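You operate a simulated robot arm through the tools that you are given. There is no shell and no other tool. Be economical: measure what you need, move in short steps, check, and stop when the job is done.

You run a simulated two-armed robot. Do the job below in one go: nothing can be reset, and whatever is moved stays where it is left.

## Task
Switch off the work lamp and park it and its plug.
Fine: switch the blue socket off before you pull the plug; plug in the white holder, open the bracket's lever and leave it open, lamp in the black holder.

Only the result counts: the job must be done as asked and must still hold three seconds after the hand-in. Knocking over, shifting, dropping, spilling or breaking anything else fails it.

## Robot
Two 7-joint arms with two-finger parallel grippers on one trunk, on a base that drives. Base frame: it is fixed to the floor where the robot stands at the start and does not move with it; the origin is under the middle of the robot, x ahead of it, y to its left, z up. Readings come in m, rad, newtons and seconds.
The left shoulder is at the start at [-0.082, 0.119, 0.851], the right one opposite. With the tool pointing down near the work surface each hand reaches from about 0.12 to 0.58 m from the robot's upright axis, wherever it stands, measured 20 degrees to its own side. Places, roughly: blue socket [0.6, 0.2, 1.2]; lamp holder [0.5, 0.2, 0.8]; orange bracket [0.5, -0.1, 0.8]; plug holder of the socket board [0.7, -0.1, 1.2]. Payload 3.43 kg a hand.
Tool frame (each hand has its own): the origin (TCP) lies between the finger pads and is the grasp point; the fingertips stand 0.03 m ahead of it; z points along the fingers, y is the line along which they close. Largest opening 0.094 m; finger width 0.028, thickness 0.01; the body of the gripper, 0.05 by 0.096 m, starts 0.055 m behind the TCP.
Orientation is that of the tool frame in the base frame, as a unit quaternion [w, x, y, z]. With the fingers straight down and closing along the base's y, the tool's x points along the base's -x, its y along +y and its z along -z.

## Interface
- The arms move only by the tool apply_moves. It takes "left_increments", "right_increments" or both (then of equal length, played together; a hand with none holds still); each is a list of rows, each an object of numbers (a shift or turn left out is 0, a gripper value left out holds the last): "tx", "ty", "tz": the shift along the tool's x, y, z in units of 40 mm (1.0 is 40 mm); "rx", "ry", "rz": the turn, a rotation vector about the tool's x, y, z in units of 8 degrees (1.0 is 8 degrees); "gripper": the opening, from 0 (shut) to 1 (fully open). In form: [{"tx": .., "ty": .., "tz": .., "rx": .., "ry": .., "rz": .., "gripper": ..}, ...]. A call has 1 to 10 rows; each row shifts and turns the commanded pose from where the row before left it, along the tool's axes as they then stand. A call with a number of a shift or a turn outside -1 to 1 is refused whole. Each row takes 0.2 s and may step no farther than 0.05 m and 0.15 rad from the row before; otherwise, or with a gripper value out of range, the whole call is refused. Where a pose cannot be reached the arm comes as near as it can. A force on the tool above 90 N (or 10 N above the force at the start of the call, whichever is more), or a blocked arm, ends the call early, and 0.2 s more pass. Each finger travels about 0.153 m/s and halts on what it meets, pressing with about 44 N; the grip force reading is that of the motor and also rises with nothing between the fingers. The clock runs only during rows and for 0.2 s after the last one: add rows that do not move to give the fingers time. The reply holds the time, the measured pose of the TCP, the force on the tool along the base axes, the opening and the grip force, in the units named above and with some noise, with the torque about the TCP (base axes, N m) and any sound that the robot's microphone picked up.
- Cameras (640 x 400 px; columns grow to the right, rows downward): "scene" is now at [0.0294, 0.0045, 1.5811]; the picture's right is [0.14, -0.99, 0.00], its down [-0.71, -0.10, -0.70] and it looks along [0.69, 0.10, -0.72] (base axes); focal length 278 px, centre (320, 200). "left" rides on the left gripper at [0.076, -0.014, -0.103] in its tool frame; the picture's right is [0.18, 0.98, 0.00], its down [-0.75, 0.14, -0.64] and it looks along [-0.63, 0.12, 0.77] (tool axes); focal length 243 px, centre (320, 200). "right" rides on the right gripper at [0.076, 0.014, -0.103] in its tool frame; the picture's right is [-0.18, 0.98, 0.00], its down [-0.75, -0.14, -0.64] and it looks along [-0.63, -0.12, 0.77] (tool axes); focal length 243 px, centre (320, 200). There is no depth. A picture from a camera that has moved, and an enlarged one, comes with that camera's place and axes in the base frame and with its lens. The place of the scene camera against the robot may be out by one fixed shift of up to 0.025 m in any direction.
- get_image(camera): a new picture of that camera. It takes no simulated time.
- raise_lower(by): slides the trunk up (or, below 0, down) by that many m; the arms and the scene camera ride with it, the base frame stays. It gives what a move gives, with no picture.
- roll_base(legs): drives the robot by 1 to 6 legs, each [ahead, left, turn to the left] in m, m and rad, along the robot's own axes; the way and the turn of a leg run together, so that a leg with both is an arc; at most 1.5 m and 3.142 rad a leg. The arms and the cameras ride along, it lands a little off, and it stops where it bumps. It gives what a move gives.
- aim_head(pan, tilt): turns the head with the scene camera to pan (to the left, within 2.496 rad either way) and tilt (down, from -0.506 to 1.204), counted from straight ahead of the robot. It gives what a move gives.
- close_up(camera, box): a new picture of the part [left, top, right, bottom] of that camera's present view, enlarged. It takes no simulated time.
- finish_job(): hands the job in; it is judged then, once.

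Work in short steps. Places have to be worked out from the pictures, the camera data and where the tool is seen: move nearer, look again, correct. Check each grasp and each placing, and mend what went wrong. You have 120 turns and 92 pictures in all, those below and enlarged ones among them. Open the grippers and draw the arms clear of the work before you hand the job in, unless the task says otherwise; then end with one line.

The tools are called after ">>>" as name(argument=value, ...) on one line, values as JSON. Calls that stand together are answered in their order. apply_moves: Moves the arms, as the interface text tells. Its arguments: {"type":"object","properties":{"left_increments":{"type":"array"},"right_increments":{"type":"array"}},"required":[]} The other tools are called the same way: raise_lower (by) slides the trunk up or down; roll_base (legs) drives the base; aim_head (pan, tilt) turns the head that bears the scene camera; get_image (camera) takes a picture; close_up (camera, box) takes an enlarged picture of a part of a camera's view; finish_job () hands the job in.

At the start:

```text
time: 0.0
left_position: [0.3446, 0.1138, 1.0008]
left_ee_rot: [0.001, 0.0, 1.0, 0.001]
left_ft_force: [-0.1, 0.1, 0.1]
left_torque: [-0.01, 0.02, -0.02]
left_finger_gap: 0.094
left_gripper_force: 0.0
right_position: [0.3263, -0.1604, 0.9998]
right_ee_rot: [0.0, 0.001, 1.0, 0.0]
right_ft_force: [0.6, -0.9, 0.5]
right_torque: [-0.02, 0.02, 0.03]
right_finger_gap: 0.0935
right_gripper_force: 0.0
trunk travel left (down, up): [-0.275, 0.06]
robot x, y, heading: [-0.0014, 0.0004, -0.002]
head pan, tilt: [0.141, 0.803]
```

scene: 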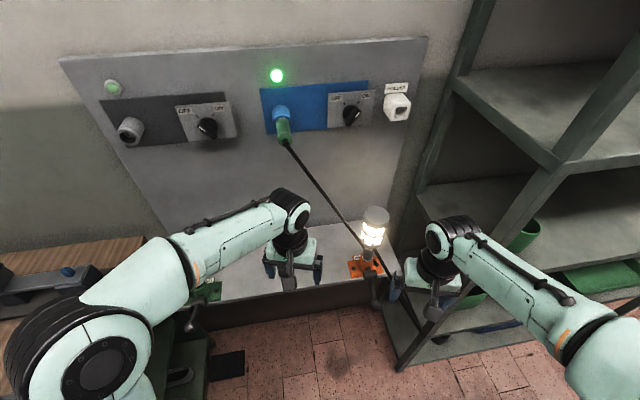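
right: 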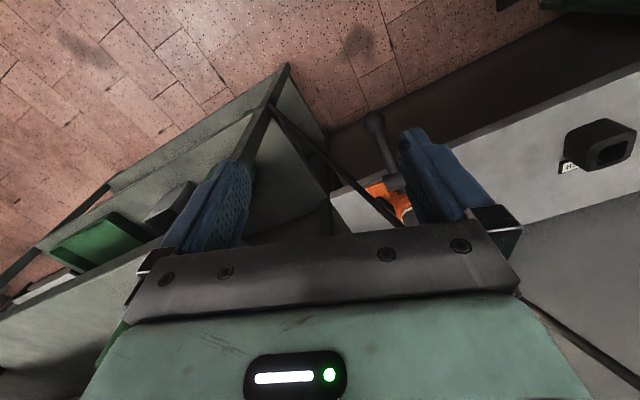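
left: 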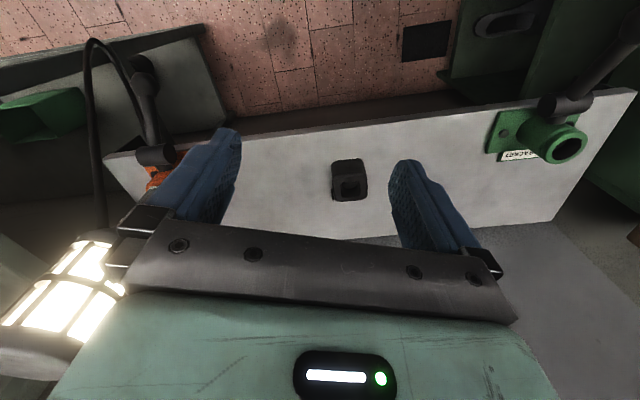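

I start by looking closely at the board and the shelf with the lamp.

>>> close_up(camera="scene", box=[240, 50, 440, 175])

>>> close_up(camera="scene", box=[300, 190, 460, 290])

>>> close_up(camera="left", box=[0, 20, 640, 300])

```text
3.20 times, centred on (340, 112) of scene
camera zoom: at [0.0294, 0.0045, 1.5811], right [0.14, -0.99, 0.0], down [-0.71, -0.1, -0.7], along [0.69, 0.1, -0.72], focal length 890 px, centre (256, 480)
```

zoom: 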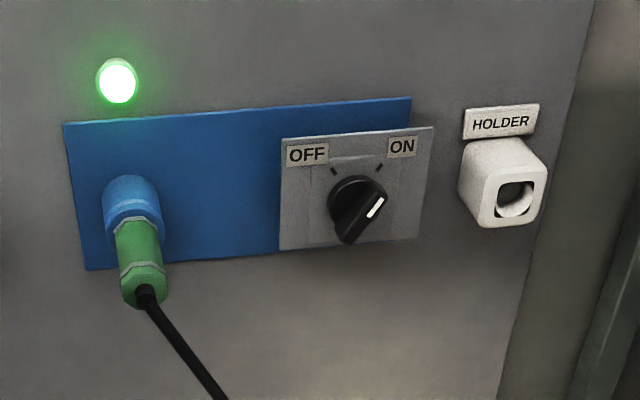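

```text
4.00 times, centred on (380, 240) of scene
camera zoom: at [0.0294, 0.0045, 1.5811], right [0.14, -0.99, 0.0], down [-0.71, -0.1, -0.7], along [0.69, 0.1, -0.72], focal length 1113 px, centre (80, 40)
```

zoom: 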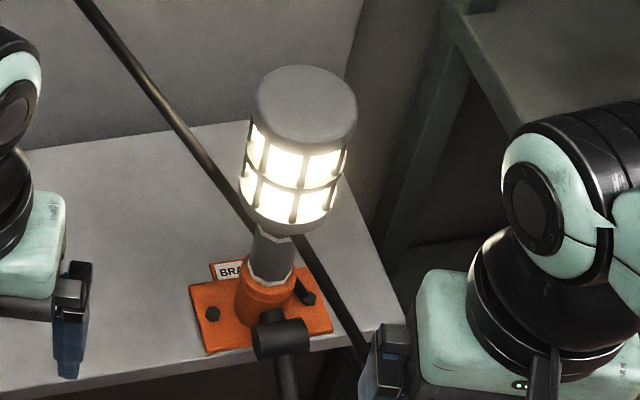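

```text
1.00 times, centred on (320, 160) of left (not enlarged: the box is as wide or as high as the picture)
camera zoom: at [0.27, 0.1001, 1.1023], right [-0.18, 0.98, 0.0], down [0.75, 0.14, 0.64], along [0.63, 0.12, -0.77], focal length 243 px, centre (320, 240)
```

zoom: 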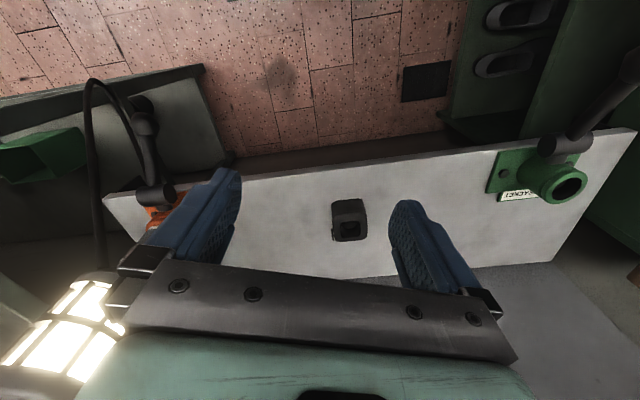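

The board seems yawed (its normal leans to the robot's right), the black holder's mouth triangulates to about (0.455, 0.176, 0.832). I shift both hands to see the bracket and lever better from the hand cameras.

>>> apply_moves(right_increments=[{"ty": -1}, {"ty": -1}, {"ty": -1}, {"ty": -1}], left_increments=[{"tz": -1}, {"tz": -1, "tx": 0.5}, {"ty": -1}, {"ty": -0.8}])

>>> get_image(camera="left")

>>> get_image(camera="right")

>>> get_image(camera="scene")

```text
time: 1.0
left_position: [0.3258, 0.0409, 1.0815]
left_ee_rot: [0.001, 0.0, 1.0, 0.0]
left_ft_force: [-1.3, 0.0, 0.5]
left_torque: [-0.01, 0.01, 0.01]
left_finger_gap: 0.0941
left_gripper_force: 0.0
right_position: [0.3275, -0.3195, 1.0005]
right_ee_rot: [0.0, -0.001, 1.0, 0.001]
right_ft_force: [0.1, 0.2, -0.5]
right_torque: [0.03, 0.04, -0.01]
right_finger_gap: 0.0938
right_gripper_force: 0.0
trunk travel left (down, up): [-0.275, 0.06]
robot x, y, heading: [0.0039, 0.0022, 0.001]
head pan, tilt: [0.141, 0.803]
```

```text
85 pictures are left
camera left: at [0.2507, 0.0267, 1.1834], right [-0.18, 0.98, 0.0], down [0.75, 0.14, 0.64], along [0.63, 0.12, -0.77], focal length 243 px, centre (320, 200)
```

left: 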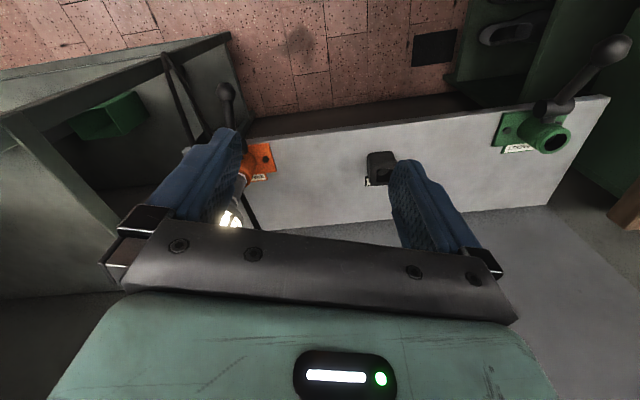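

```text
84 pictures are left
camera right: at [0.2504, -0.306, 1.1027], right [0.18, 0.98, 0.0], down [0.75, -0.14, 0.64], along [0.63, -0.12, -0.77], focal length 243 px, centre (320, 200)
```

right: 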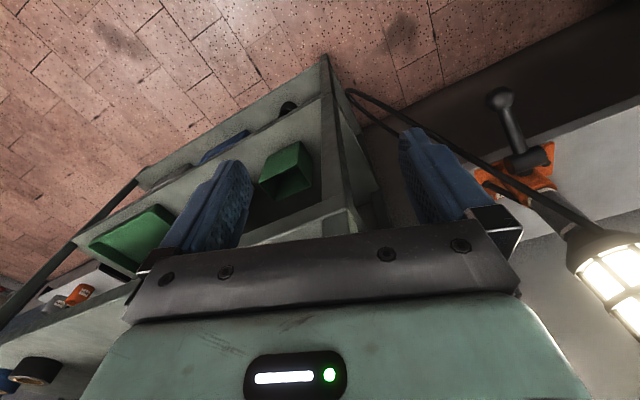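

```text
83 pictures are left
camera scene: at [0.0293, 0.0035, 1.5811], right [0.14, -0.99, 0.0], down [-0.71, -0.1, -0.7], along [0.69, 0.1, -0.72], focal length 278 px, centre (320, 200)
```

scene: 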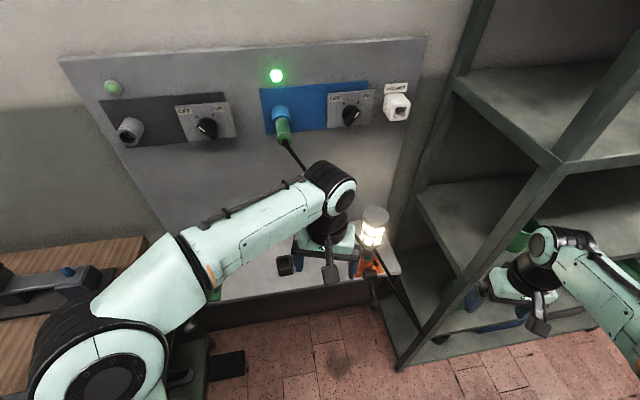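

The lever's ball is near (0.391, -0.095, 0.773), its pivot near (0.45, -0.09, 0.84). I zoom in on both brackets to learn how the lever works.

>>> close_up(camera="right", box=[440, 60, 640, 310])

>>> close_up(camera="left", box=[480, 20, 640, 170])

>>> close_up(camera="scene", box=[330, 190, 430, 310])

```text
1.60 times, centred on (540, 185) of right
camera zoom: at [0.2504, -0.306, 1.1027], right [0.18, 0.98, 0.0], down [0.75, -0.14, 0.64], along [0.63, -0.12, -0.77], focal length 388 px, centre (-32, 224)
```

zoom: 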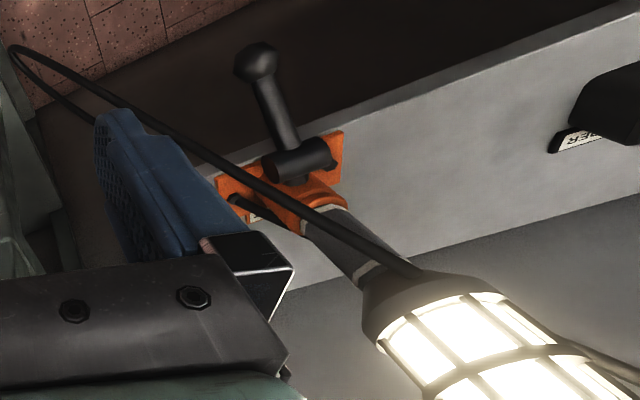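

```text
2.67 times, centred on (560, 95) of left
camera zoom: at [0.2507, 0.0267, 1.1834], right [-0.18, 0.98, 0.0], down [0.75, 0.14, 0.64], along [0.63, 0.12, -0.77], focal length 647 px, centre (-320, 480)
```

zoom: 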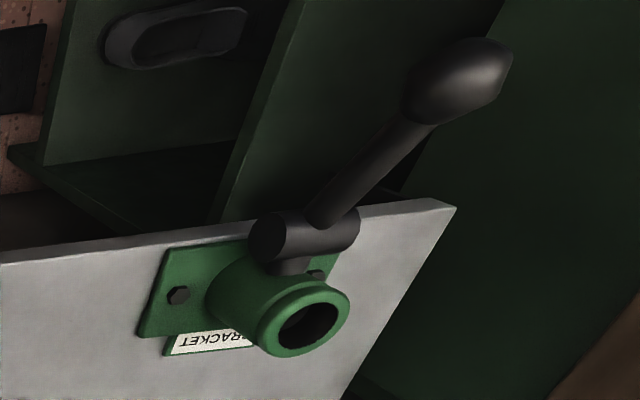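

```text
3.33 times, centred on (380, 250) of scene
camera zoom: at [0.0293, 0.0035, 1.5811], right [0.14, -0.99, 0.0], down [-0.71, -0.1, -0.7], along [0.69, 0.1, -0.72], focal length 927 px, centre (120, 33)
```

zoom: 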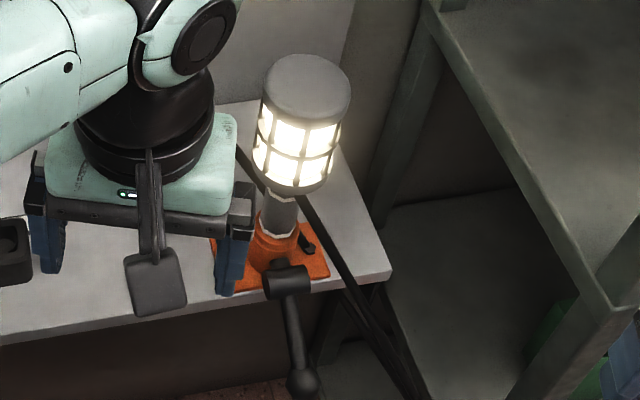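

The orange lever hangs about 50° below horizontal toward the robot, while the empty green bracket's lever points about 20° above it, so "open" is most likely up. Next I lift and tilt the left hand 45° with a yaw of about 16.5° to view the board.

>>> apply_moves(left_increments=[{"tz": -1, "rz": -1}, {"tz": -1, "rz": -1}, {"tz": -1}, {"ry": -1}, {"ry": -1}, {"ry": -1}, {"ry": -1}, {"ry": -1}, {"ry": -0.625}])

>>> get_image(camera="left")

>>> get_image(camera="scene")

```text
time: 3.0
left_position: [0.3248, 0.0417, 1.1998]
left_ee_rot: [0.381, -0.128, 0.914, 0.053]
left_ft_force: [0.1, 0.0, 0.8]
left_torque: [0.01, 0.0, 0.03]
left_finger_gap: 0.0942
left_gripper_force: 0.1
right_position: [0.3268, -0.3188, 1.0008]
right_ee_rot: [0.0, 0.001, 1.0, 0.001]
right_ft_force: [0.6, -0.6, 0.8]
right_torque: [-0.02, 0.0, -0.02]
right_finger_gap: 0.0943
right_gripper_force: 0.1
trunk travel left (down, up): [-0.275, 0.06]
robot x, y, heading: [-0.0017, -0.0015, 0.0]
head pan, tilt: [0.141, 0.803]
```

```text
79 pictures are left
camera left: at [0.2083, -0.0068, 1.2185], right [-0.39, 0.91, -0.13], down [0.03, 0.16, 0.99], along [0.92, 0.39, -0.09], focal length 243 px, centre (320, 200)
```

left: 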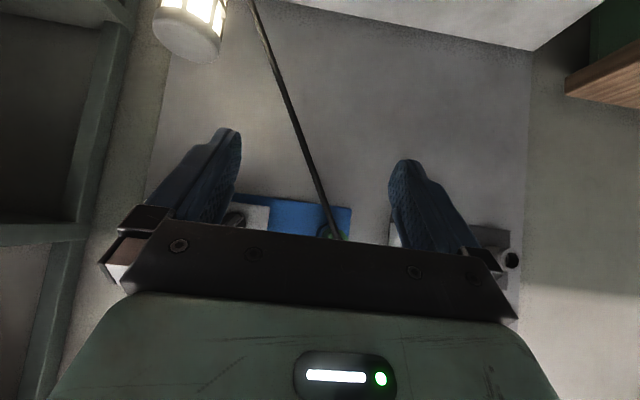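

```text
78 pictures are left
camera scene: at [0.0293, 0.0046, 1.5811], right [0.14, -0.99, 0.0], down [-0.71, -0.1, -0.7], along [0.69, 0.1, -0.72], focal length 278 px, centre (320, 200)
```

scene: 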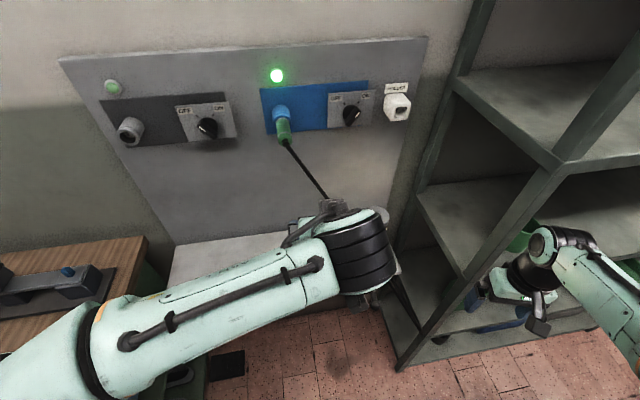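

The hand hides the upper part; combined rays put the board's blue panel lower-left corner near (0.57, 0.21, 1.2) and the knob near (0.6, 0.02, 1.24). I level the left hand to look at the knob straight on.

>>> apply_moves(left_increments=[{"ry": -1}, {"ry": -1}, {"ry": -1}, {"ry": -1}, {"ry": -1}, {"ry": -0.625}, {"ty": -1}, {"ty": -1}, {"ty": -0.5, "tz": 0.5}])

>>> get_image(camera="left")

>>> get_image(camera="scene")

```text
time: 5.0
left_position: [0.3729, -0.0483, 1.1997]
left_ee_rot: [0.701, -0.097, 0.7, 0.099]
left_ft_force: [-0.2, -0.4, 0.1]
left_torque: [-0.02, 0.02, -0.01]
left_finger_gap: 0.0942
left_gripper_force: 0.1
right_position: [0.328, -0.3183, 1.0002]
right_ee_rot: [-0.001, 0.0, 1.0, 0.0]
right_ft_force: [0.2, -0.7, -0.3]
right_torque: [0.02, 0.02, 0.03]
right_finger_gap: 0.0941
right_gripper_force: 0.0
trunk travel left (down, up): [-0.275, 0.06]
robot x, y, heading: [0.0024, -0.0012, -0.002]
head pan, tilt: [0.141, 0.803]
```

```text
77 pictures are left
camera left: at [0.2795, -0.0894, 1.1227], right [-0.27, 0.95, -0.18], down [-0.66, -0.04, 0.75], along [0.7, 0.32, 0.63], focal length 243 px, centre (320, 200)
```

left: 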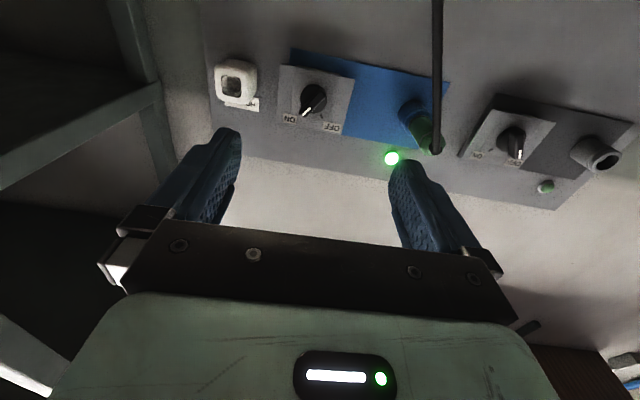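

```text
76 pictures are left
camera scene: at [0.0302, 0.0044, 1.5811], right [0.14, -0.99, 0.0], down [-0.71, -0.1, -0.69], along [0.69, 0.1, -0.72], focal length 278 px, centre (320, 200)
```

scene: 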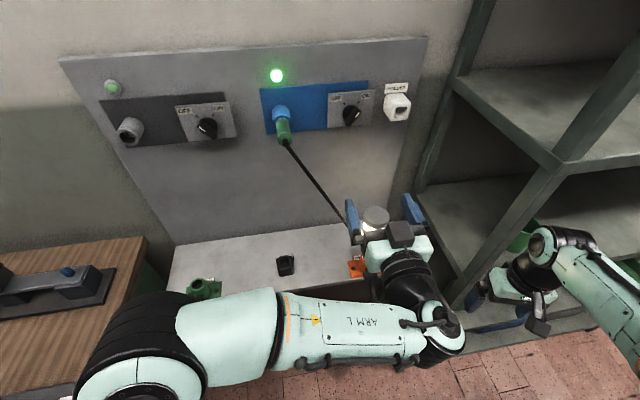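

The knob triangulates to about (0.626, 0.018, 1.237), board plane roughly 0.96x+0.285y = 0.62. I zoom to see the knob's pointer angle.

>>> close_up(camera="left", box=[200, 40, 460, 180])

>>> close_up(camera="scene", box=[310, 70, 420, 140])

```text
2.46 times, centred on (330, 110) of left
camera zoom: at [0.2795, -0.0894, 1.1227], right [-0.27, 0.95, -0.18], down [-0.66, -0.04, 0.75], along [0.7, 0.32, 0.63], focal length 597 px, centre (295, 422)
```

zoom: 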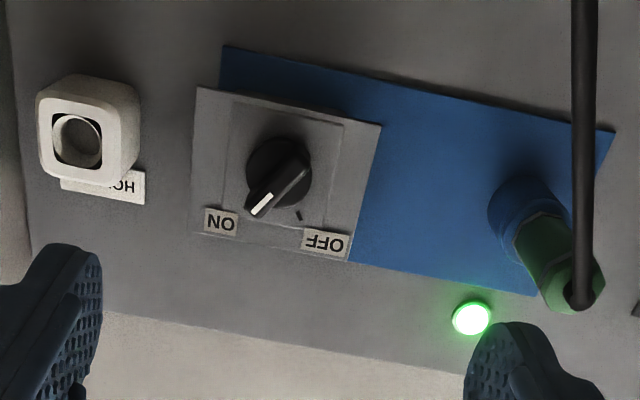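

```text
5.71 times, centred on (365, 105) of scene
camera zoom: at [0.0302, 0.0044, 1.5811], right [0.14, -0.99, 0.0], down [-0.71, -0.1, -0.69], along [0.69, 0.1, -0.72], focal length 1589 px, centre (63, 743)
```

zoom: 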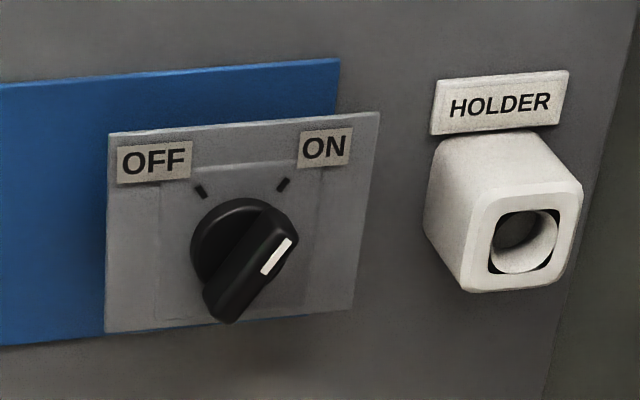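

The pointer sits about 40° clockwise of up (toward ON), so I align the fingers with the ridge by rolling +40° and approach to about 10 cm from the knob.

>>> apply_moves(left_increments=[{"tx": -0.9, "ty": -0.15}, {"tz": 1}, {"tz": 1}, {"tz": 0.8}, {"rz": 1}, {"rz": 1}, {"rz": 1}, {"rz": 1}, {"rz": 1}])

>>> get_image(camera="left")

>>> get_image(camera="scene")

```text
time: 7.0
left_position: [0.4809, -0.0242, 1.2361]
left_ee_rot: [0.624, 0.147, 0.691, 0.333]
left_ft_force: [0.6, 0.5, 0.5]
left_torque: [0.01, 0.07, 0.0]
left_finger_gap: 0.0941
left_gripper_force: 0.0
right_position: [0.3275, -0.3202, 1.0005]
right_ee_rot: [0.0, 0.0, 1.0, 0.001]
right_ft_force: [0.0, -0.4, 0.5]
right_torque: [0.01, -0.01, -0.01]
right_finger_gap: 0.0939
right_gripper_force: 0.1
trunk travel left (down, up): [-0.275, 0.06]
robot x, y, heading: [0.0013, -0.0004, 0.001]
head pan, tilt: [0.141, 0.803]
```

```text
73 pictures are left
camera left: at [0.3727, -0.0149, 1.1684], right [-0.24, 0.84, 0.49], down [-0.51, -0.54, 0.67], along [0.82, -0.09, 0.56], focal length 243 px, centre (320, 200)
```

left: 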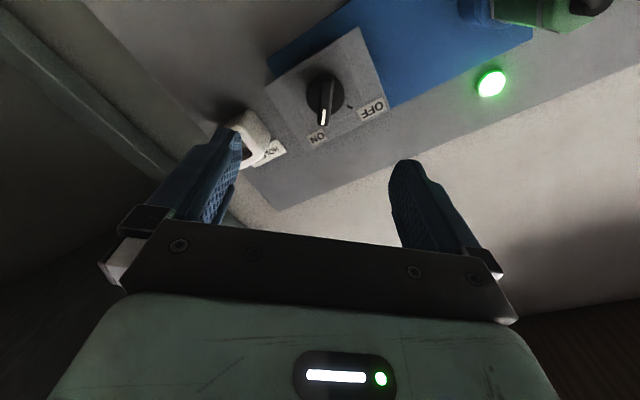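

```text
72 pictures are left
camera scene: at [0.0294, 0.0045, 1.5811], right [0.14, -0.99, 0.0], down [-0.71, -0.1, -0.7], along [0.69, 0.1, -0.72], focal length 278 px, centre (320, 200)
```

scene: 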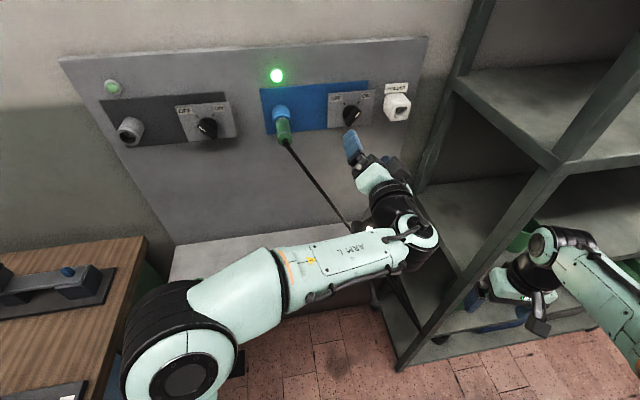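

The ridge is aligned with the fingers; I go 7 cm nearer with a small upward correction and look again.

>>> apply_moves(left_increments=[{"tz": 1, "tx": -0.13, "ty": 0.11}, {"tz": 0.85}])

>>> get_image(camera="left")

>>> close_up(camera="scene", box=[260, 60, 430, 170])

```text
time: 7.6
left_position: [0.5531, -0.0026, 1.2423]
left_ee_rot: [0.625, 0.148, 0.691, 0.332]
left_ft_force: [-0.6, 0.1, -0.2]
left_torque: [0.01, 0.04, 0.02]
left_finger_gap: 0.0941
left_gripper_force: 0.2
right_position: [0.327, -0.3186, 1.0006]
right_ee_rot: [0.001, 0.0, 1.0, 0.0]
right_ft_force: [0.7, -0.7, 0.5]
right_torque: [-0.04, -0.01, 0.0]
right_finger_gap: 0.0939
right_gripper_force: 0.1
trunk travel left (down, up): [-0.275, 0.06]
robot x, y, heading: [0.0008, -0.002, -0.001]
head pan, tilt: [0.141, 0.803]
```

```text
71 pictures are left
camera left: at [0.4461, 0.0063, 1.1742], right [-0.24, 0.84, 0.49], down [-0.51, -0.54, 0.67], along [0.82, -0.09, 0.56], focal length 243 px, centre (320, 200)
```

left: 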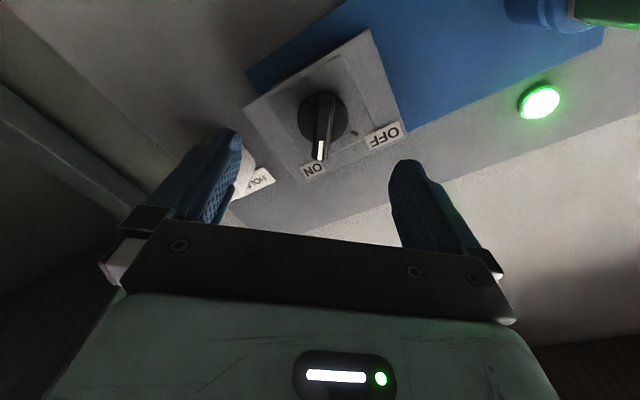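

```text
3.64 times, centred on (345, 115) of scene
camera zoom: at [0.03, 0.0046, 1.5811], right [0.14, -0.99, 0.0], down [-0.71, -0.1, -0.69], along [0.69, 0.1, -0.72], focal length 1011 px, centre (229, 509)
```

zoom: 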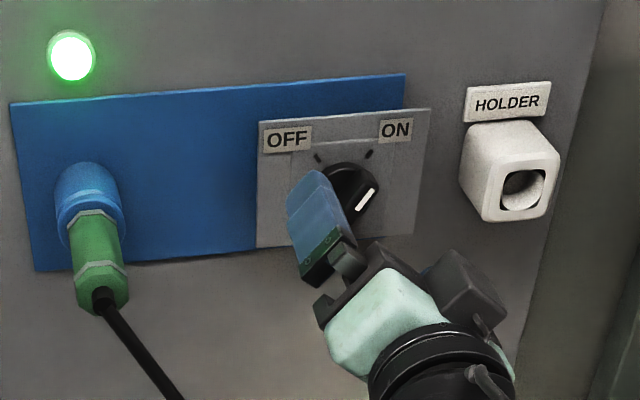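

The knob is nearly centred, its face some 6–7 cm ahead of the TCP; I move 3.2 cm in and check.

>>> apply_moves(left_increments=[{"tz": 0.8}])

>>> get_image(camera="left")

>>> close_up(camera="scene", box=[300, 70, 420, 150])

```text
time: 8.0
left_position: [0.5849, 0.0061, 1.241]
left_ee_rot: [0.624, 0.148, 0.691, 0.332]
left_ft_force: [0.7, -0.5, 0.3]
left_torque: [0.0, -0.01, 0.0]
left_finger_gap: 0.0941
left_gripper_force: 0.0
right_position: [0.3292, -0.3188, 0.9994]
right_ee_rot: [-0.001, 0.0, 1.0, 0.0]
right_ft_force: [1.1, -0.4, 0.6]
right_torque: [-0.02, 0.02, 0.02]
right_finger_gap: 0.0937
right_gripper_force: 0.1
trunk travel left (down, up): [-0.275, 0.06]
robot x, y, heading: [0.0012, 0.0, 0.006]
head pan, tilt: [0.141, 0.803]
```

```text
69 pictures are left
camera left: at [0.4776, 0.0148, 1.1731], right [-0.24, 0.84, 0.49], down [-0.51, -0.54, 0.67], along [0.82, -0.09, 0.56], focal length 243 px, centre (320, 200)
```

left: 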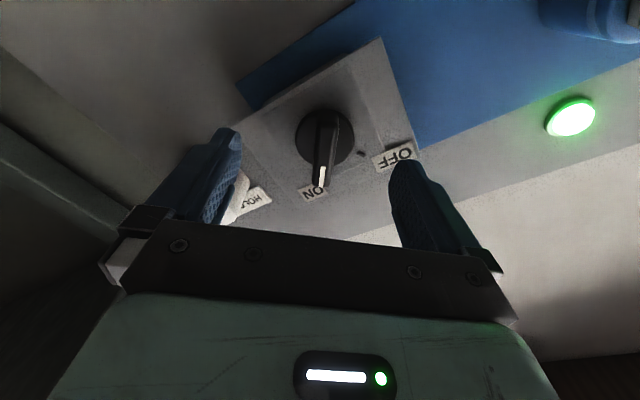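

```text
5.00 times, centred on (360, 110) of scene
camera zoom: at [0.031, 0.0045, 1.5811], right [0.14, -0.99, 0.0], down [-0.71, -0.1, -0.69], along [0.69, 0.1, -0.72], focal length 1391 px, centre (120, 650)
```

zoom: 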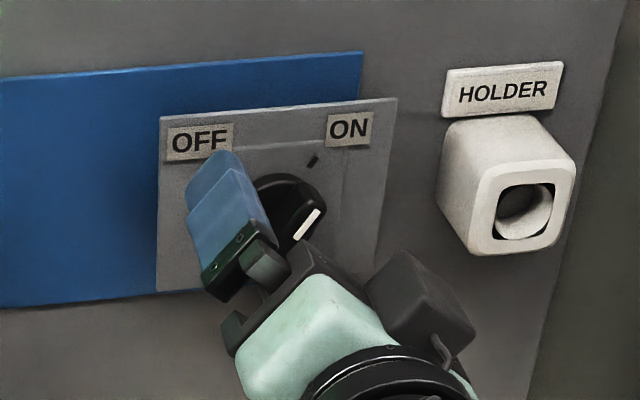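

The ridge face is about 4 cm ahead of the TCP (tips at 3 cm); I move 1.7 cm more and close.

>>> apply_moves(left_increments=[{"tz": 0.43, "ty": 0.08}, {"gripper": 0}, {}, {}, {}])

>>> get_image(camera="left")

```text
time: 9.2
left_position: [0.6002, 0.0114, 1.2438]
left_ee_rot: [0.624, 0.147, 0.692, 0.331]
left_ft_force: [2.3, -3.3, -4.5]
left_torque: [-1.02, -0.98, 0.53]
left_finger_gap: 0.015
left_gripper_force: 45.6
right_position: [0.3285, -0.3212, 0.9998]
right_ee_rot: [0.0, 0.0, 1.0, 0.0]
right_ft_force: [-0.1, 0.0, -0.7]
right_torque: [0.02, 0.01, 0.02]
right_finger_gap: 0.0941
right_gripper_force: 0.0
trunk travel left (down, up): [-0.275, 0.06]
robot x, y, heading: [-0.001, -0.0016, 0.0]
head pan, tilt: [0.141, 0.803]
```

```text
67 pictures are left
camera left: at [0.4917, 0.0205, 1.1752], right [-0.24, 0.84, 0.49], down [-0.51, -0.54, 0.67], along [0.82, -0.09, 0.56], focal length 243 px, centre (320, 200)
```

left: 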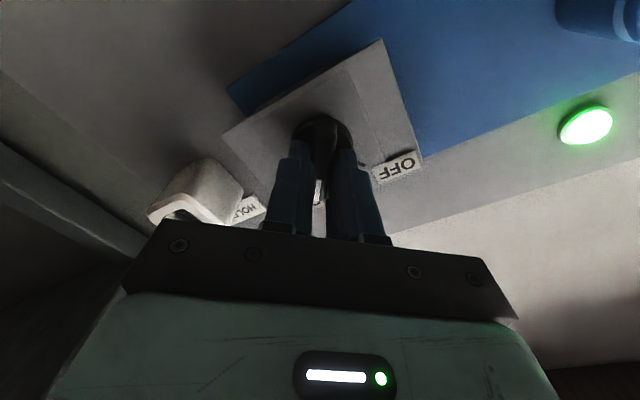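

The ridge is held (gap 15 mm). I turn it counter-clockwise by 80°.

>>> apply_moves(left_increments=[{"rz": -1}, {"rz": -1}, {"rz": -1}, {"rz": -1}, {"rz": -1}, {"rz": -1}, {"rz": -1}, {"rz": -1}, {"rz": -1}, {"rz": -1}])

>>> get_image(camera="scene")

```text
time: 11.4
left_position: [0.5991, 0.0164, 1.2448]
left_ee_rot: [0.691, -0.334, 0.624, -0.145]
left_ft_force: [-15.1, 12.1, -23.0]
left_torque: [1.26, 0.83, 1.57]
left_finger_gap: 0.0148
left_gripper_force: 45.0
right_position: [0.3276, -0.3173, 1.0005]
right_ee_rot: [0.001, 0.0, 1.0, -0.001]
right_ft_force: [0.2, -0.8, 0.3]
right_torque: [0.04, -0.02, 0.0]
right_finger_gap: 0.0939
right_gripper_force: 0.0
trunk travel left (down, up): [-0.275, 0.06]
robot x, y, heading: [0.0036, -0.0015, -0.0]
head pan, tilt: [0.141, 0.803]
```

```text
66 pictures are left
camera scene: at [0.0287, 0.007, 1.581], right [0.14, -0.99, 0.0], down [-0.71, -0.1, -0.7], along [0.69, 0.1, -0.72], focal length 278 px, centre (320, 200)
```

scene: 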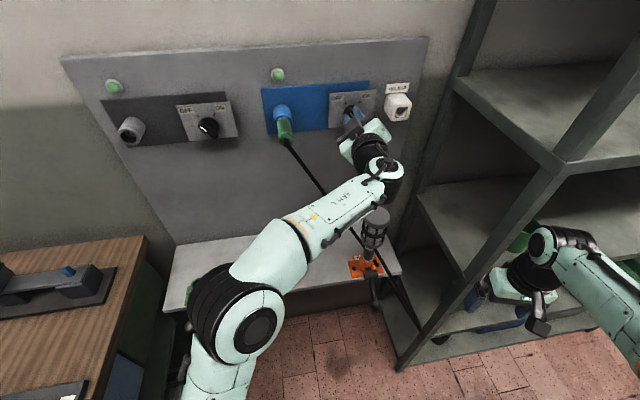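

The board light and lamp are off. I release the knob, back out, and check its position, viewing the plug as well.

>>> apply_moves(left_increments=[{"gripper": 1}, {}, {}, {"tz": -1}, {"tz": -1}, {"rz": 1}, {"rz": 1}, {"rz": 1}, {"rz": 1}, {"rz": 1}])

>>> get_image(camera="left")

>>> close_up(camera="scene", box=[250, 60, 430, 180])

```text
time: 13.6
left_position: [0.5219, -0.0097, 1.2463]
left_ee_rot: [0.7, -0.098, 0.7, 0.1]
left_ft_force: [0.3, -0.5, -0.1]
left_torque: [0.03, 0.01, -0.04]
left_finger_gap: 0.0939
left_gripper_force: 0.1
right_position: [0.327, -0.3194, 1.0004]
right_ee_rot: [0.0, -0.001, 1.0, 0.001]
right_ft_force: [0.3, -0.3, -0.1]
right_torque: [0.0, 0.03, 0.01]
right_finger_gap: 0.094
right_gripper_force: 0.0
trunk travel left (down, up): [-0.275, 0.06]
robot x, y, heading: [-0.0001, 0.0015, -0.002]
head pan, tilt: [0.141, 0.803]
```

```text
65 pictures are left
camera left: at [0.4283, -0.0513, 1.169], right [-0.27, 0.95, -0.18], down [-0.66, -0.04, 0.75], along [0.7, 0.32, 0.63], focal length 243 px, centre (320, 200)
```

left: 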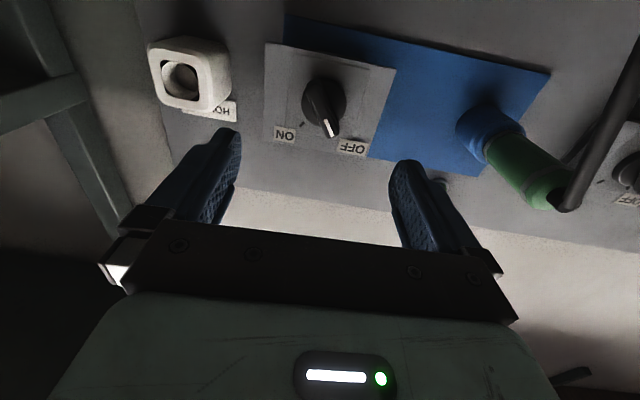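

```text
3.33 times, centred on (340, 120) of scene
camera zoom: at [0.0294, 0.0045, 1.5811], right [0.14, -0.99, 0.0], down [-0.71, -0.1, -0.7], along [0.69, 0.1, -0.72], focal length 927 px, centre (253, 467)
```

zoom: 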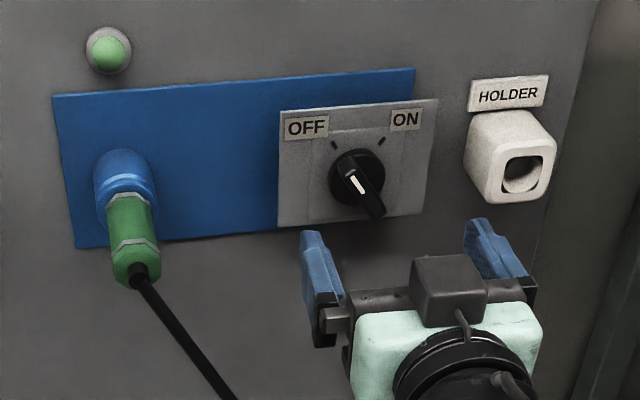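

The knob points at OFF and the light is out. I compute holder mouth at (w=-0.269, d≈0.61, z≈1.243) and plug end at (w=0.007, d=0.529, z=1.2425) in board axes; I retreat, go up and left, then tilt the hand 45° to grasp the plug from above so the cable hangs free.

>>> apply_moves(left_increments=[{"tz": -1}, {"tz": -1}, {"tz": -0.5, "tx": -0.5}, {"tx": -1}, {"tx": -0.75, "ty": 0.5}, {"ty": 1}, {"ty": 1}, {"ty": 1}, {"ty": 0.5}])

>>> apply_moves(left_increments=[{"ry": 1}, {"ry": 1}, {"ry": 1}, {"ry": 1}, {"ry": 1}, {"ry": 0.625}])

>>> get_image(camera="left")

>>> get_image(camera="scene")

```text
time: 15.6
left_position: [0.3826, 0.117, 1.3347]
left_ee_rot: [0.701, -0.098, 0.7, 0.099]
left_ft_force: [-1.0, -0.4, -0.6]
left_torque: [0.02, -0.05, -0.02]
left_finger_gap: 0.0941
left_gripper_force: 0.0
right_position: [0.327, -0.3193, 1.0003]
right_ee_rot: [-0.001, -0.001, 1.0, 0.001]
right_ft_force: [-0.7, 0.1, -0.4]
right_torque: [-0.01, 0.01, -0.02]
right_finger_gap: 0.0939
right_gripper_force: 0.1
trunk travel left (down, up): [-0.275, 0.06]
robot x, y, heading: [0.0003, -0.0004, 0.005]
head pan, tilt: [0.141, 0.803]
```

```text
time: 17.0
left_position: [0.3825, 0.1154, 1.3351]
left_ee_rot: [0.378, -0.128, 0.915, 0.053]
left_ft_force: [0.3, -0.5, -0.9]
left_torque: [0.0, 0.01, -0.03]
left_finger_gap: 0.094
left_gripper_force: 0.2
right_position: [0.3272, -0.3194, 1.0008]
right_ee_rot: [0.0, 0.0, 1.0, 0.0]
right_ft_force: [0.2, 0.2, 0.4]
right_torque: [-0.01, 0.01, -0.03]
right_finger_gap: 0.0943
right_gripper_force: 0.0
trunk travel left (down, up): [-0.275, 0.06]
robot x, y, heading: [0.0025, -0.0001, -0.001]
head pan, tilt: [0.141, 0.803]
```

```text
63 pictures are left
camera left: at [0.2655, 0.0682, 1.3536], right [-0.4, 0.91, -0.13], down [0.04, 0.16, 0.99], along [0.92, 0.38, -0.1], focal length 243 px, centre (320, 200)
```

left: 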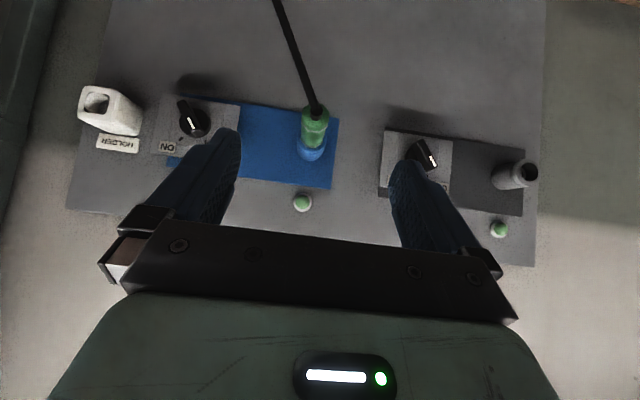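

```text
62 pictures are left
camera scene: at [0.0297, 0.0044, 1.5811], right [0.14, -0.99, 0.0], down [-0.71, -0.1, -0.7], along [0.69, 0.1, -0.72], focal length 278 px, centre (320, 200)
```

scene: 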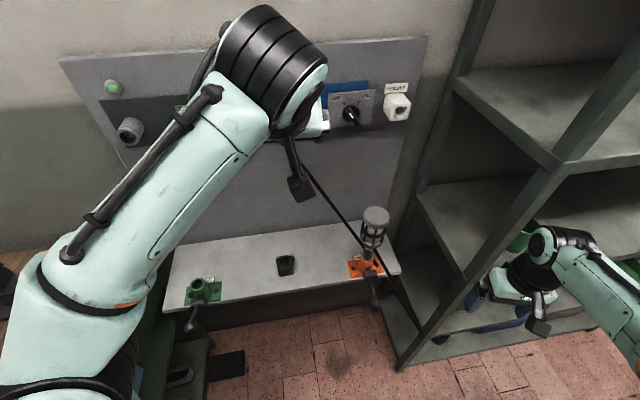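

The plug lies straight ahead, w≈0.008, z≈1.24. I line up and approach along the tool axis most of the way.

>>> apply_moves(left_increments=[{"tz": 0.53, "tx": -0.53}, {"tz": 0.53, "tx": -0.53}, {"tz": 1}, {"tz": 1}])

>>> get_image(camera="left")

>>> close_up(camera="scene", box=[220, 50, 400, 170])

```text
time: 18.0
left_position: [0.4941, 0.1476, 1.279]
left_ee_rot: [0.38, -0.128, 0.914, 0.053]
left_ft_force: [-0.5, 0.1, 1.7]
left_torque: [-0.01, -0.02, -0.02]
left_finger_gap: 0.0943
left_gripper_force: 0.0
right_position: [0.3267, -0.3182, 0.9985]
right_ee_rot: [0.001, 0.001, 1.0, -0.001]
right_ft_force: [-0.2, -0.9, 0.4]
right_torque: [-0.03, -0.02, 0.01]
right_finger_gap: 0.094
right_gripper_force: 0.0
trunk travel left (down, up): [-0.275, 0.06]
robot x, y, heading: [-0.0004, 0.0038, -0.0]
head pan, tilt: [0.141, 0.803]
```

```text
61 pictures are left
camera left: at [0.3775, 0.1009, 1.2963], right [-0.4, 0.91, -0.13], down [0.04, 0.16, 0.99], along [0.92, 0.39, -0.09], focal length 243 px, centre (320, 200)
```

left: 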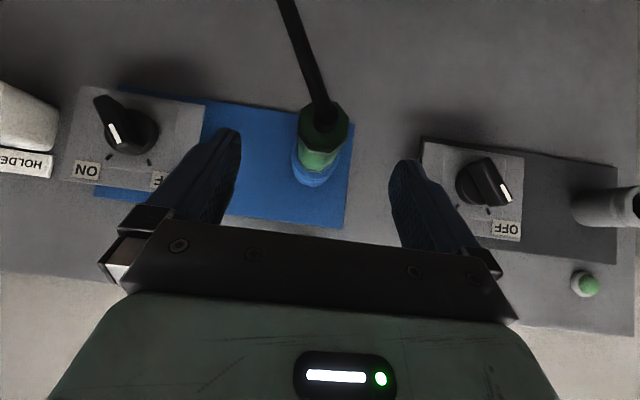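

```text
3.33 times, centred on (310, 110) of scene
camera zoom: at [0.0304, 0.0045, 1.5811], right [0.14, -0.99, 0.0], down [-0.71, -0.1, -0.69], along [0.69, 0.1, -0.72], focal length 927 px, centre (353, 500)
```

zoom: 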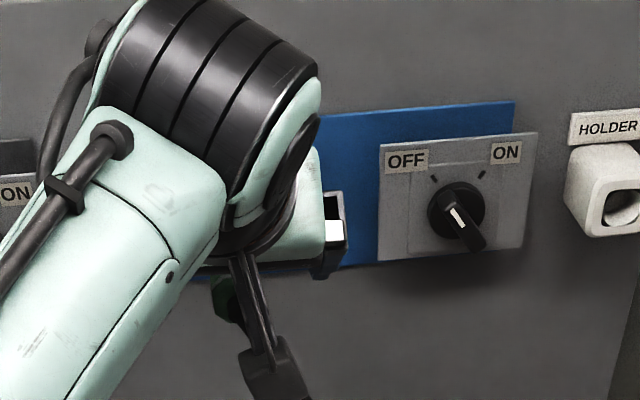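

Geometry checks: 5.5 cm remaining along the tool axis. Advance and close on the plug.

>>> apply_moves(left_increments=[{"tz": 0.7}, {"tz": 0.68}, {"gripper": 0}, {}, {}, {}])

>>> get_image(camera="left")

```text
time: 19.4
left_position: [0.5318, 0.1595, 1.2388]
left_ee_rot: [0.38, -0.128, 0.915, 0.053]
left_ft_force: [3.3, -5.3, 0.3]
left_torque: [-0.02, -0.11, 1.29]
left_finger_gap: 0.0338
left_gripper_force: 43.6
right_position: [0.3278, -0.32, 1.0002]
right_ee_rot: [0.0, 0.0, 1.0, 0.0]
right_ft_force: [-0.4, -0.5, -0.3]
right_torque: [0.0, 0.03, -0.01]
right_finger_gap: 0.094
right_gripper_force: 0.0
trunk travel left (down, up): [-0.275, 0.06]
robot x, y, heading: [-0.0041, 0.0017, -0.003]
head pan, tilt: [0.141, 0.803]
```

```text
59 pictures are left
camera left: at [0.4145, 0.1111, 1.2574], right [-0.4, 0.91, -0.13], down [0.04, 0.16, 0.99], along [0.92, 0.39, -0.09], focal length 243 px, centre (320, 200)
```

left: 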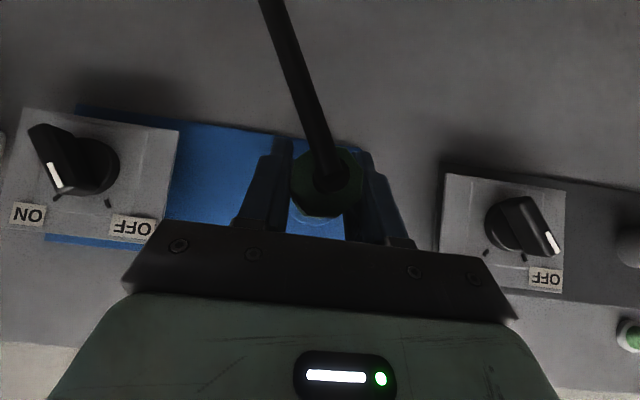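

The plug is held (gap 34 mm). I pull it straight out along the board normal.

>>> apply_moves(left_increments=[{"tz": -0.3, "tx": 0.3}, {"tz": -0.5, "tx": 0.5}, {"tz": -0.7, "tx": 0.7}, {"tz": -0.7, "tx": 0.7}])

>>> get_image(camera="left")

```text
time: 20.4
left_position: [0.411, 0.1254, 1.2402]
left_ee_rot: [0.38, -0.129, 0.914, 0.054]
left_ft_force: [0.1, 0.2, -0.6]
left_torque: [-0.03, 0.02, -0.01]
left_finger_gap: 0.0328
left_gripper_force: 43.9
right_position: [0.3261, -0.3195, 1.0007]
right_ee_rot: [0.0, 0.0, 1.0, 0.0]
right_ft_force: [-0.1, 0.5, 0.4]
right_torque: [-0.03, -0.02, 0.0]
right_finger_gap: 0.0941
right_gripper_force: 0.1
trunk travel left (down, up): [-0.275, 0.06]
robot x, y, heading: [-0.0014, -0.0016, 0.002]
head pan, tilt: [0.141, 0.803]
```

```text
58 pictures are left
camera left: at [0.2937, 0.077, 1.2577], right [-0.4, 0.91, -0.13], down [0.03, 0.16, 0.99], along [0.92, 0.39, -0.09], focal length 243 px, centre (320, 200)
```

left: 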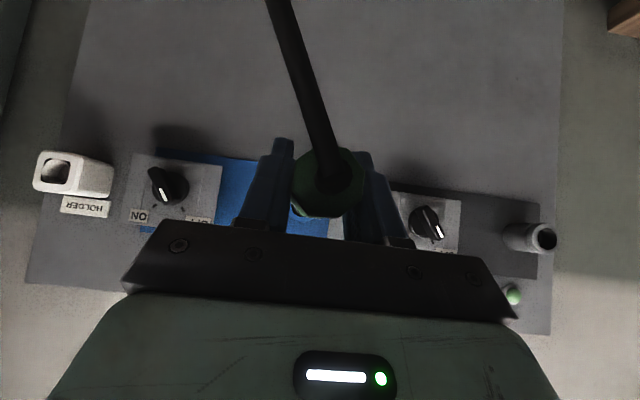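

The plug is free. The holder mouth now resolves to w≈-0.269, d≈0.61, z≈1.24, level with the plug; I carry it sideways to in front of the holder.

>>> apply_moves(left_increments=[{"ty": -1}, {"ty": -1}, {"ty": -1}, {"ty": -1}, {"ty": -1}, {"ty": -1}, {"ty": -0.9}])

>>> get_image(camera="left")

>>> get_image(camera="scene")

```text
time: 22.0
left_position: [0.463, -0.1145, 1.2151]
left_ee_rot: [0.379, -0.129, 0.915, 0.055]
left_ft_force: [-0.2, 0.7, -0.1]
left_torque: [0.01, 0.01, 0.02]
left_finger_gap: 0.0333
left_gripper_force: 44.3
left hand out of reach, approached as far as the arm can: row 6, 7
right_position: [0.3266, -0.3202, 1.0002]
right_ee_rot: [0.0, 0.0, 1.0, -0.001]
right_ft_force: [-0.7, -0.1, 0.5]
right_torque: [0.03, -0.02, 0.03]
right_finger_gap: 0.0937
right_gripper_force: 0.0
trunk travel left (down, up): [-0.275, 0.06]
robot x, y, heading: [0.0019, -0.0046, 0.002]
head pan, tilt: [0.141, 0.803]
```

```text
57 pictures are left
camera left: at [0.3462, -0.1638, 1.2348], right [-0.4, 0.91, -0.13], down [0.04, 0.16, 0.99], along [0.92, 0.39, -0.09], focal length 243 px, centre (320, 200)
```

left: 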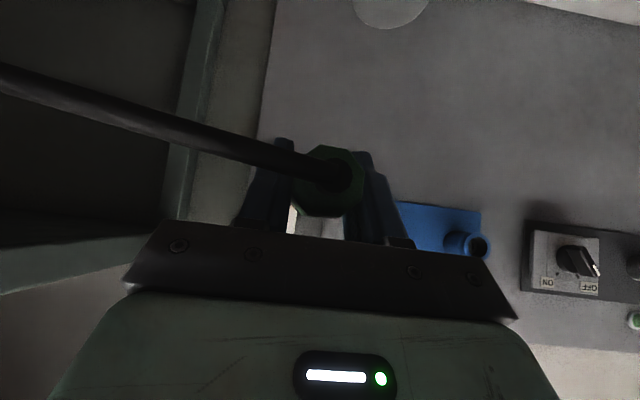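

```text
56 pictures are left
camera scene: at [0.0294, 0.0047, 1.5811], right [0.14, -0.99, 0.0], down [-0.71, -0.1, -0.7], along [0.69, 0.1, -0.72], focal length 278 px, centre (320, 200)
```

scene: 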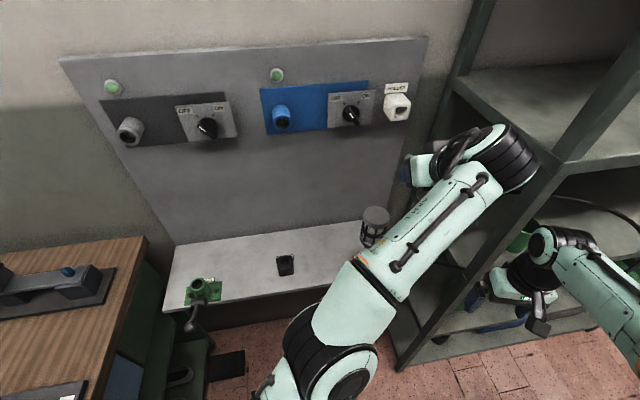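

Row 6–7 ran out of reach, so the base must shift along the board. First I bring the hand back left by 0.2 m, then drive 0.2 m to the right parallel to the board.

>>> apply_moves(left_increments=[{"ty": 1}, {"ty": 1}, {"ty": 1}, {"ty": 1}, {"ty": 1}])

>>> roll_base(legs=[[0.055, -0.192, 0]])

>>> get_image(camera="scene")

>>> get_image(camera="left")

```text
time: 23.2
left_position: [0.4071, 0.0784, 1.2204]
left_ee_rot: [0.38, -0.128, 0.914, 0.053]
left_ft_force: [-0.4, -0.1, -0.7]
left_torque: [-0.02, 0.0, -0.04]
left_finger_gap: 0.0331
left_gripper_force: 44.1
right_position: [0.3264, -0.3188, 1.0018]
right_ee_rot: [-0.001, -0.001, 1.0, 0.001]
right_ft_force: [0.2, 0.1, 0.0]
right_torque: [0.01, 0.01, 0.01]
right_finger_gap: 0.0939
right_gripper_force: 0.0
trunk travel left (down, up): [-0.275, 0.06]
robot x, y, heading: [0.0006, -0.0003, 0.006]
head pan, tilt: [0.141, 0.803]
```

```text
time: 25.5
left_position: [0.4608, -0.1117, 1.2199]
left_ee_rot: [0.38, -0.131, 0.914, 0.054]
left_ft_force: [0.7, 0.0, -0.1]
left_torque: [-0.05, 0.05, 0.01]
left_finger_gap: 0.0329
left_gripper_force: 43.9
right_position: [0.3828, -0.5088, 1.0007]
right_ee_rot: [-0.001, -0.003, 1.0, 0.0]
right_ft_force: [0.4, -1.3, 0.0]
right_torque: [0.01, 0.02, 0.0]
right_finger_gap: 0.0939
right_gripper_force: 0.0
trunk travel left (down, up): [-0.275, 0.06]
robot x, y, heading: [0.0542, -0.1928, 0.001]
head pan, tilt: [0.141, 0.803]
```

```text
55 pictures are left
camera scene: at [0.0837, -0.186, 1.5811], right [0.15, -0.99, 0.0], down [-0.71, -0.1, -0.7], along [0.69, 0.1, -0.72], focal length 278 px, centre (320, 200)
```

scene: 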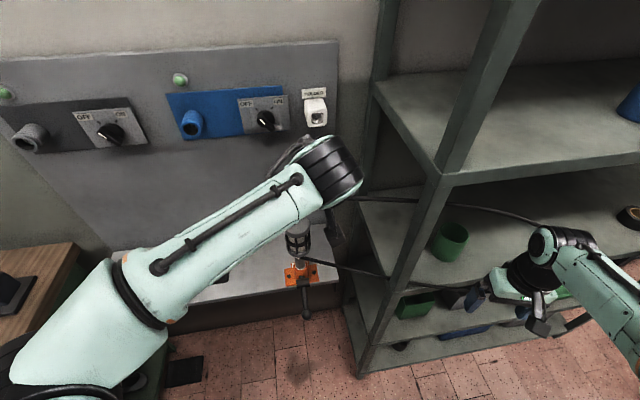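

```text
54 pictures are left
camera left: at [0.3455, -0.1596, 1.2383], right [-0.4, 0.91, -0.13], down [0.04, 0.16, 0.99], along [0.92, 0.39, -0.09], focal length 243 px, centre (320, 200)
```

left: 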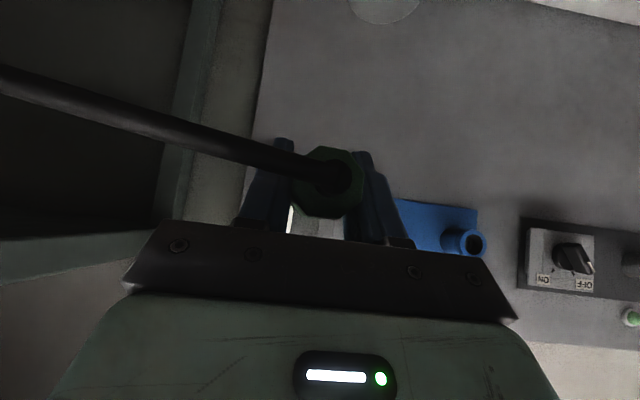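

The base moved well. I correct the hand to w=-0.269, z=1.24 and check with a zoom from the scene camera.

>>> apply_moves(left_increments=[{"tx": -0.36, "tz": -0.36, "ty": -0.4}, {"ty": -0.485}, {}])

>>> close_up(camera="scene", box=[240, 70, 400, 170])

>>> close_up(camera="left", box=[200, 100, 500, 287])

```text
time: 26.3
left_position: [0.471, -0.146, 1.2415]
left_ee_rot: [0.379, -0.13, 0.915, 0.054]
left_ft_force: [-0.2, 0.3, -0.6]
left_torque: [0.02, -0.01, -0.01]
left_finger_gap: 0.0329
left_gripper_force: 44.0
right_position: [0.3829, -0.5078, 1.0005]
right_ee_rot: [0.0, -0.003, 1.0, 0.001]
right_ft_force: [0.7, -0.5, 0.4]
right_torque: [0.0, -0.03, -0.03]
right_finger_gap: 0.0941
right_gripper_force: 0.0
trunk travel left (down, up): [-0.275, 0.06]
robot x, y, heading: [0.0565, -0.1925, 0.001]
head pan, tilt: [0.141, 0.803]
```

```text
4.00 times, centred on (320, 120) of scene
camera zoom: at [0.0834, -0.1854, 1.5811], right [0.15, -0.99, 0.0], down [-0.71, -0.1, -0.7], along [0.69, 0.1, -0.72], focal length 1113 px, centre (320, 520)
```

zoom: 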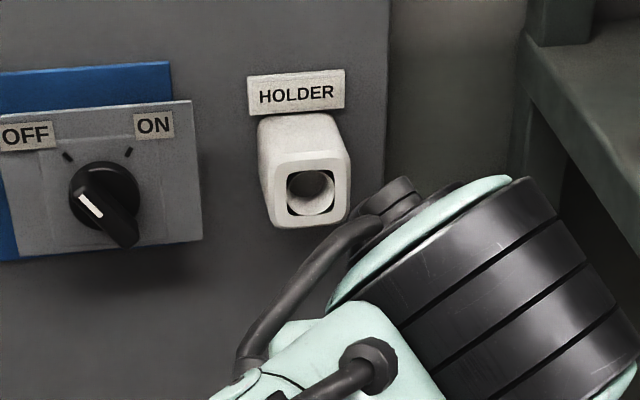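

```text
2.13 times, centred on (350, 194) of left
camera zoom: at [0.3553, -0.1934, 1.2596], right [-0.4, 0.91, -0.13], down [0.03, 0.16, 0.99], along [0.92, 0.39, -0.09], focal length 518 px, centre (256, 214)
```

zoom: 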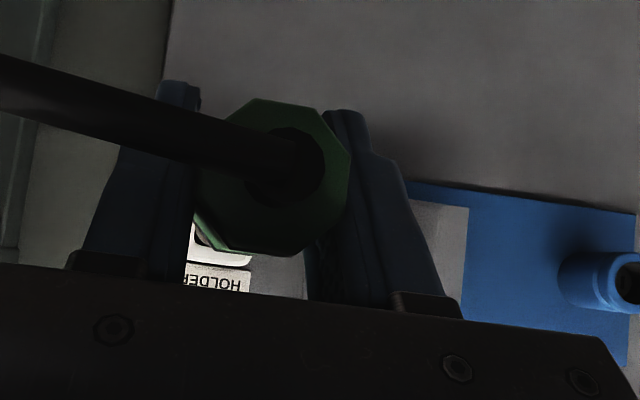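

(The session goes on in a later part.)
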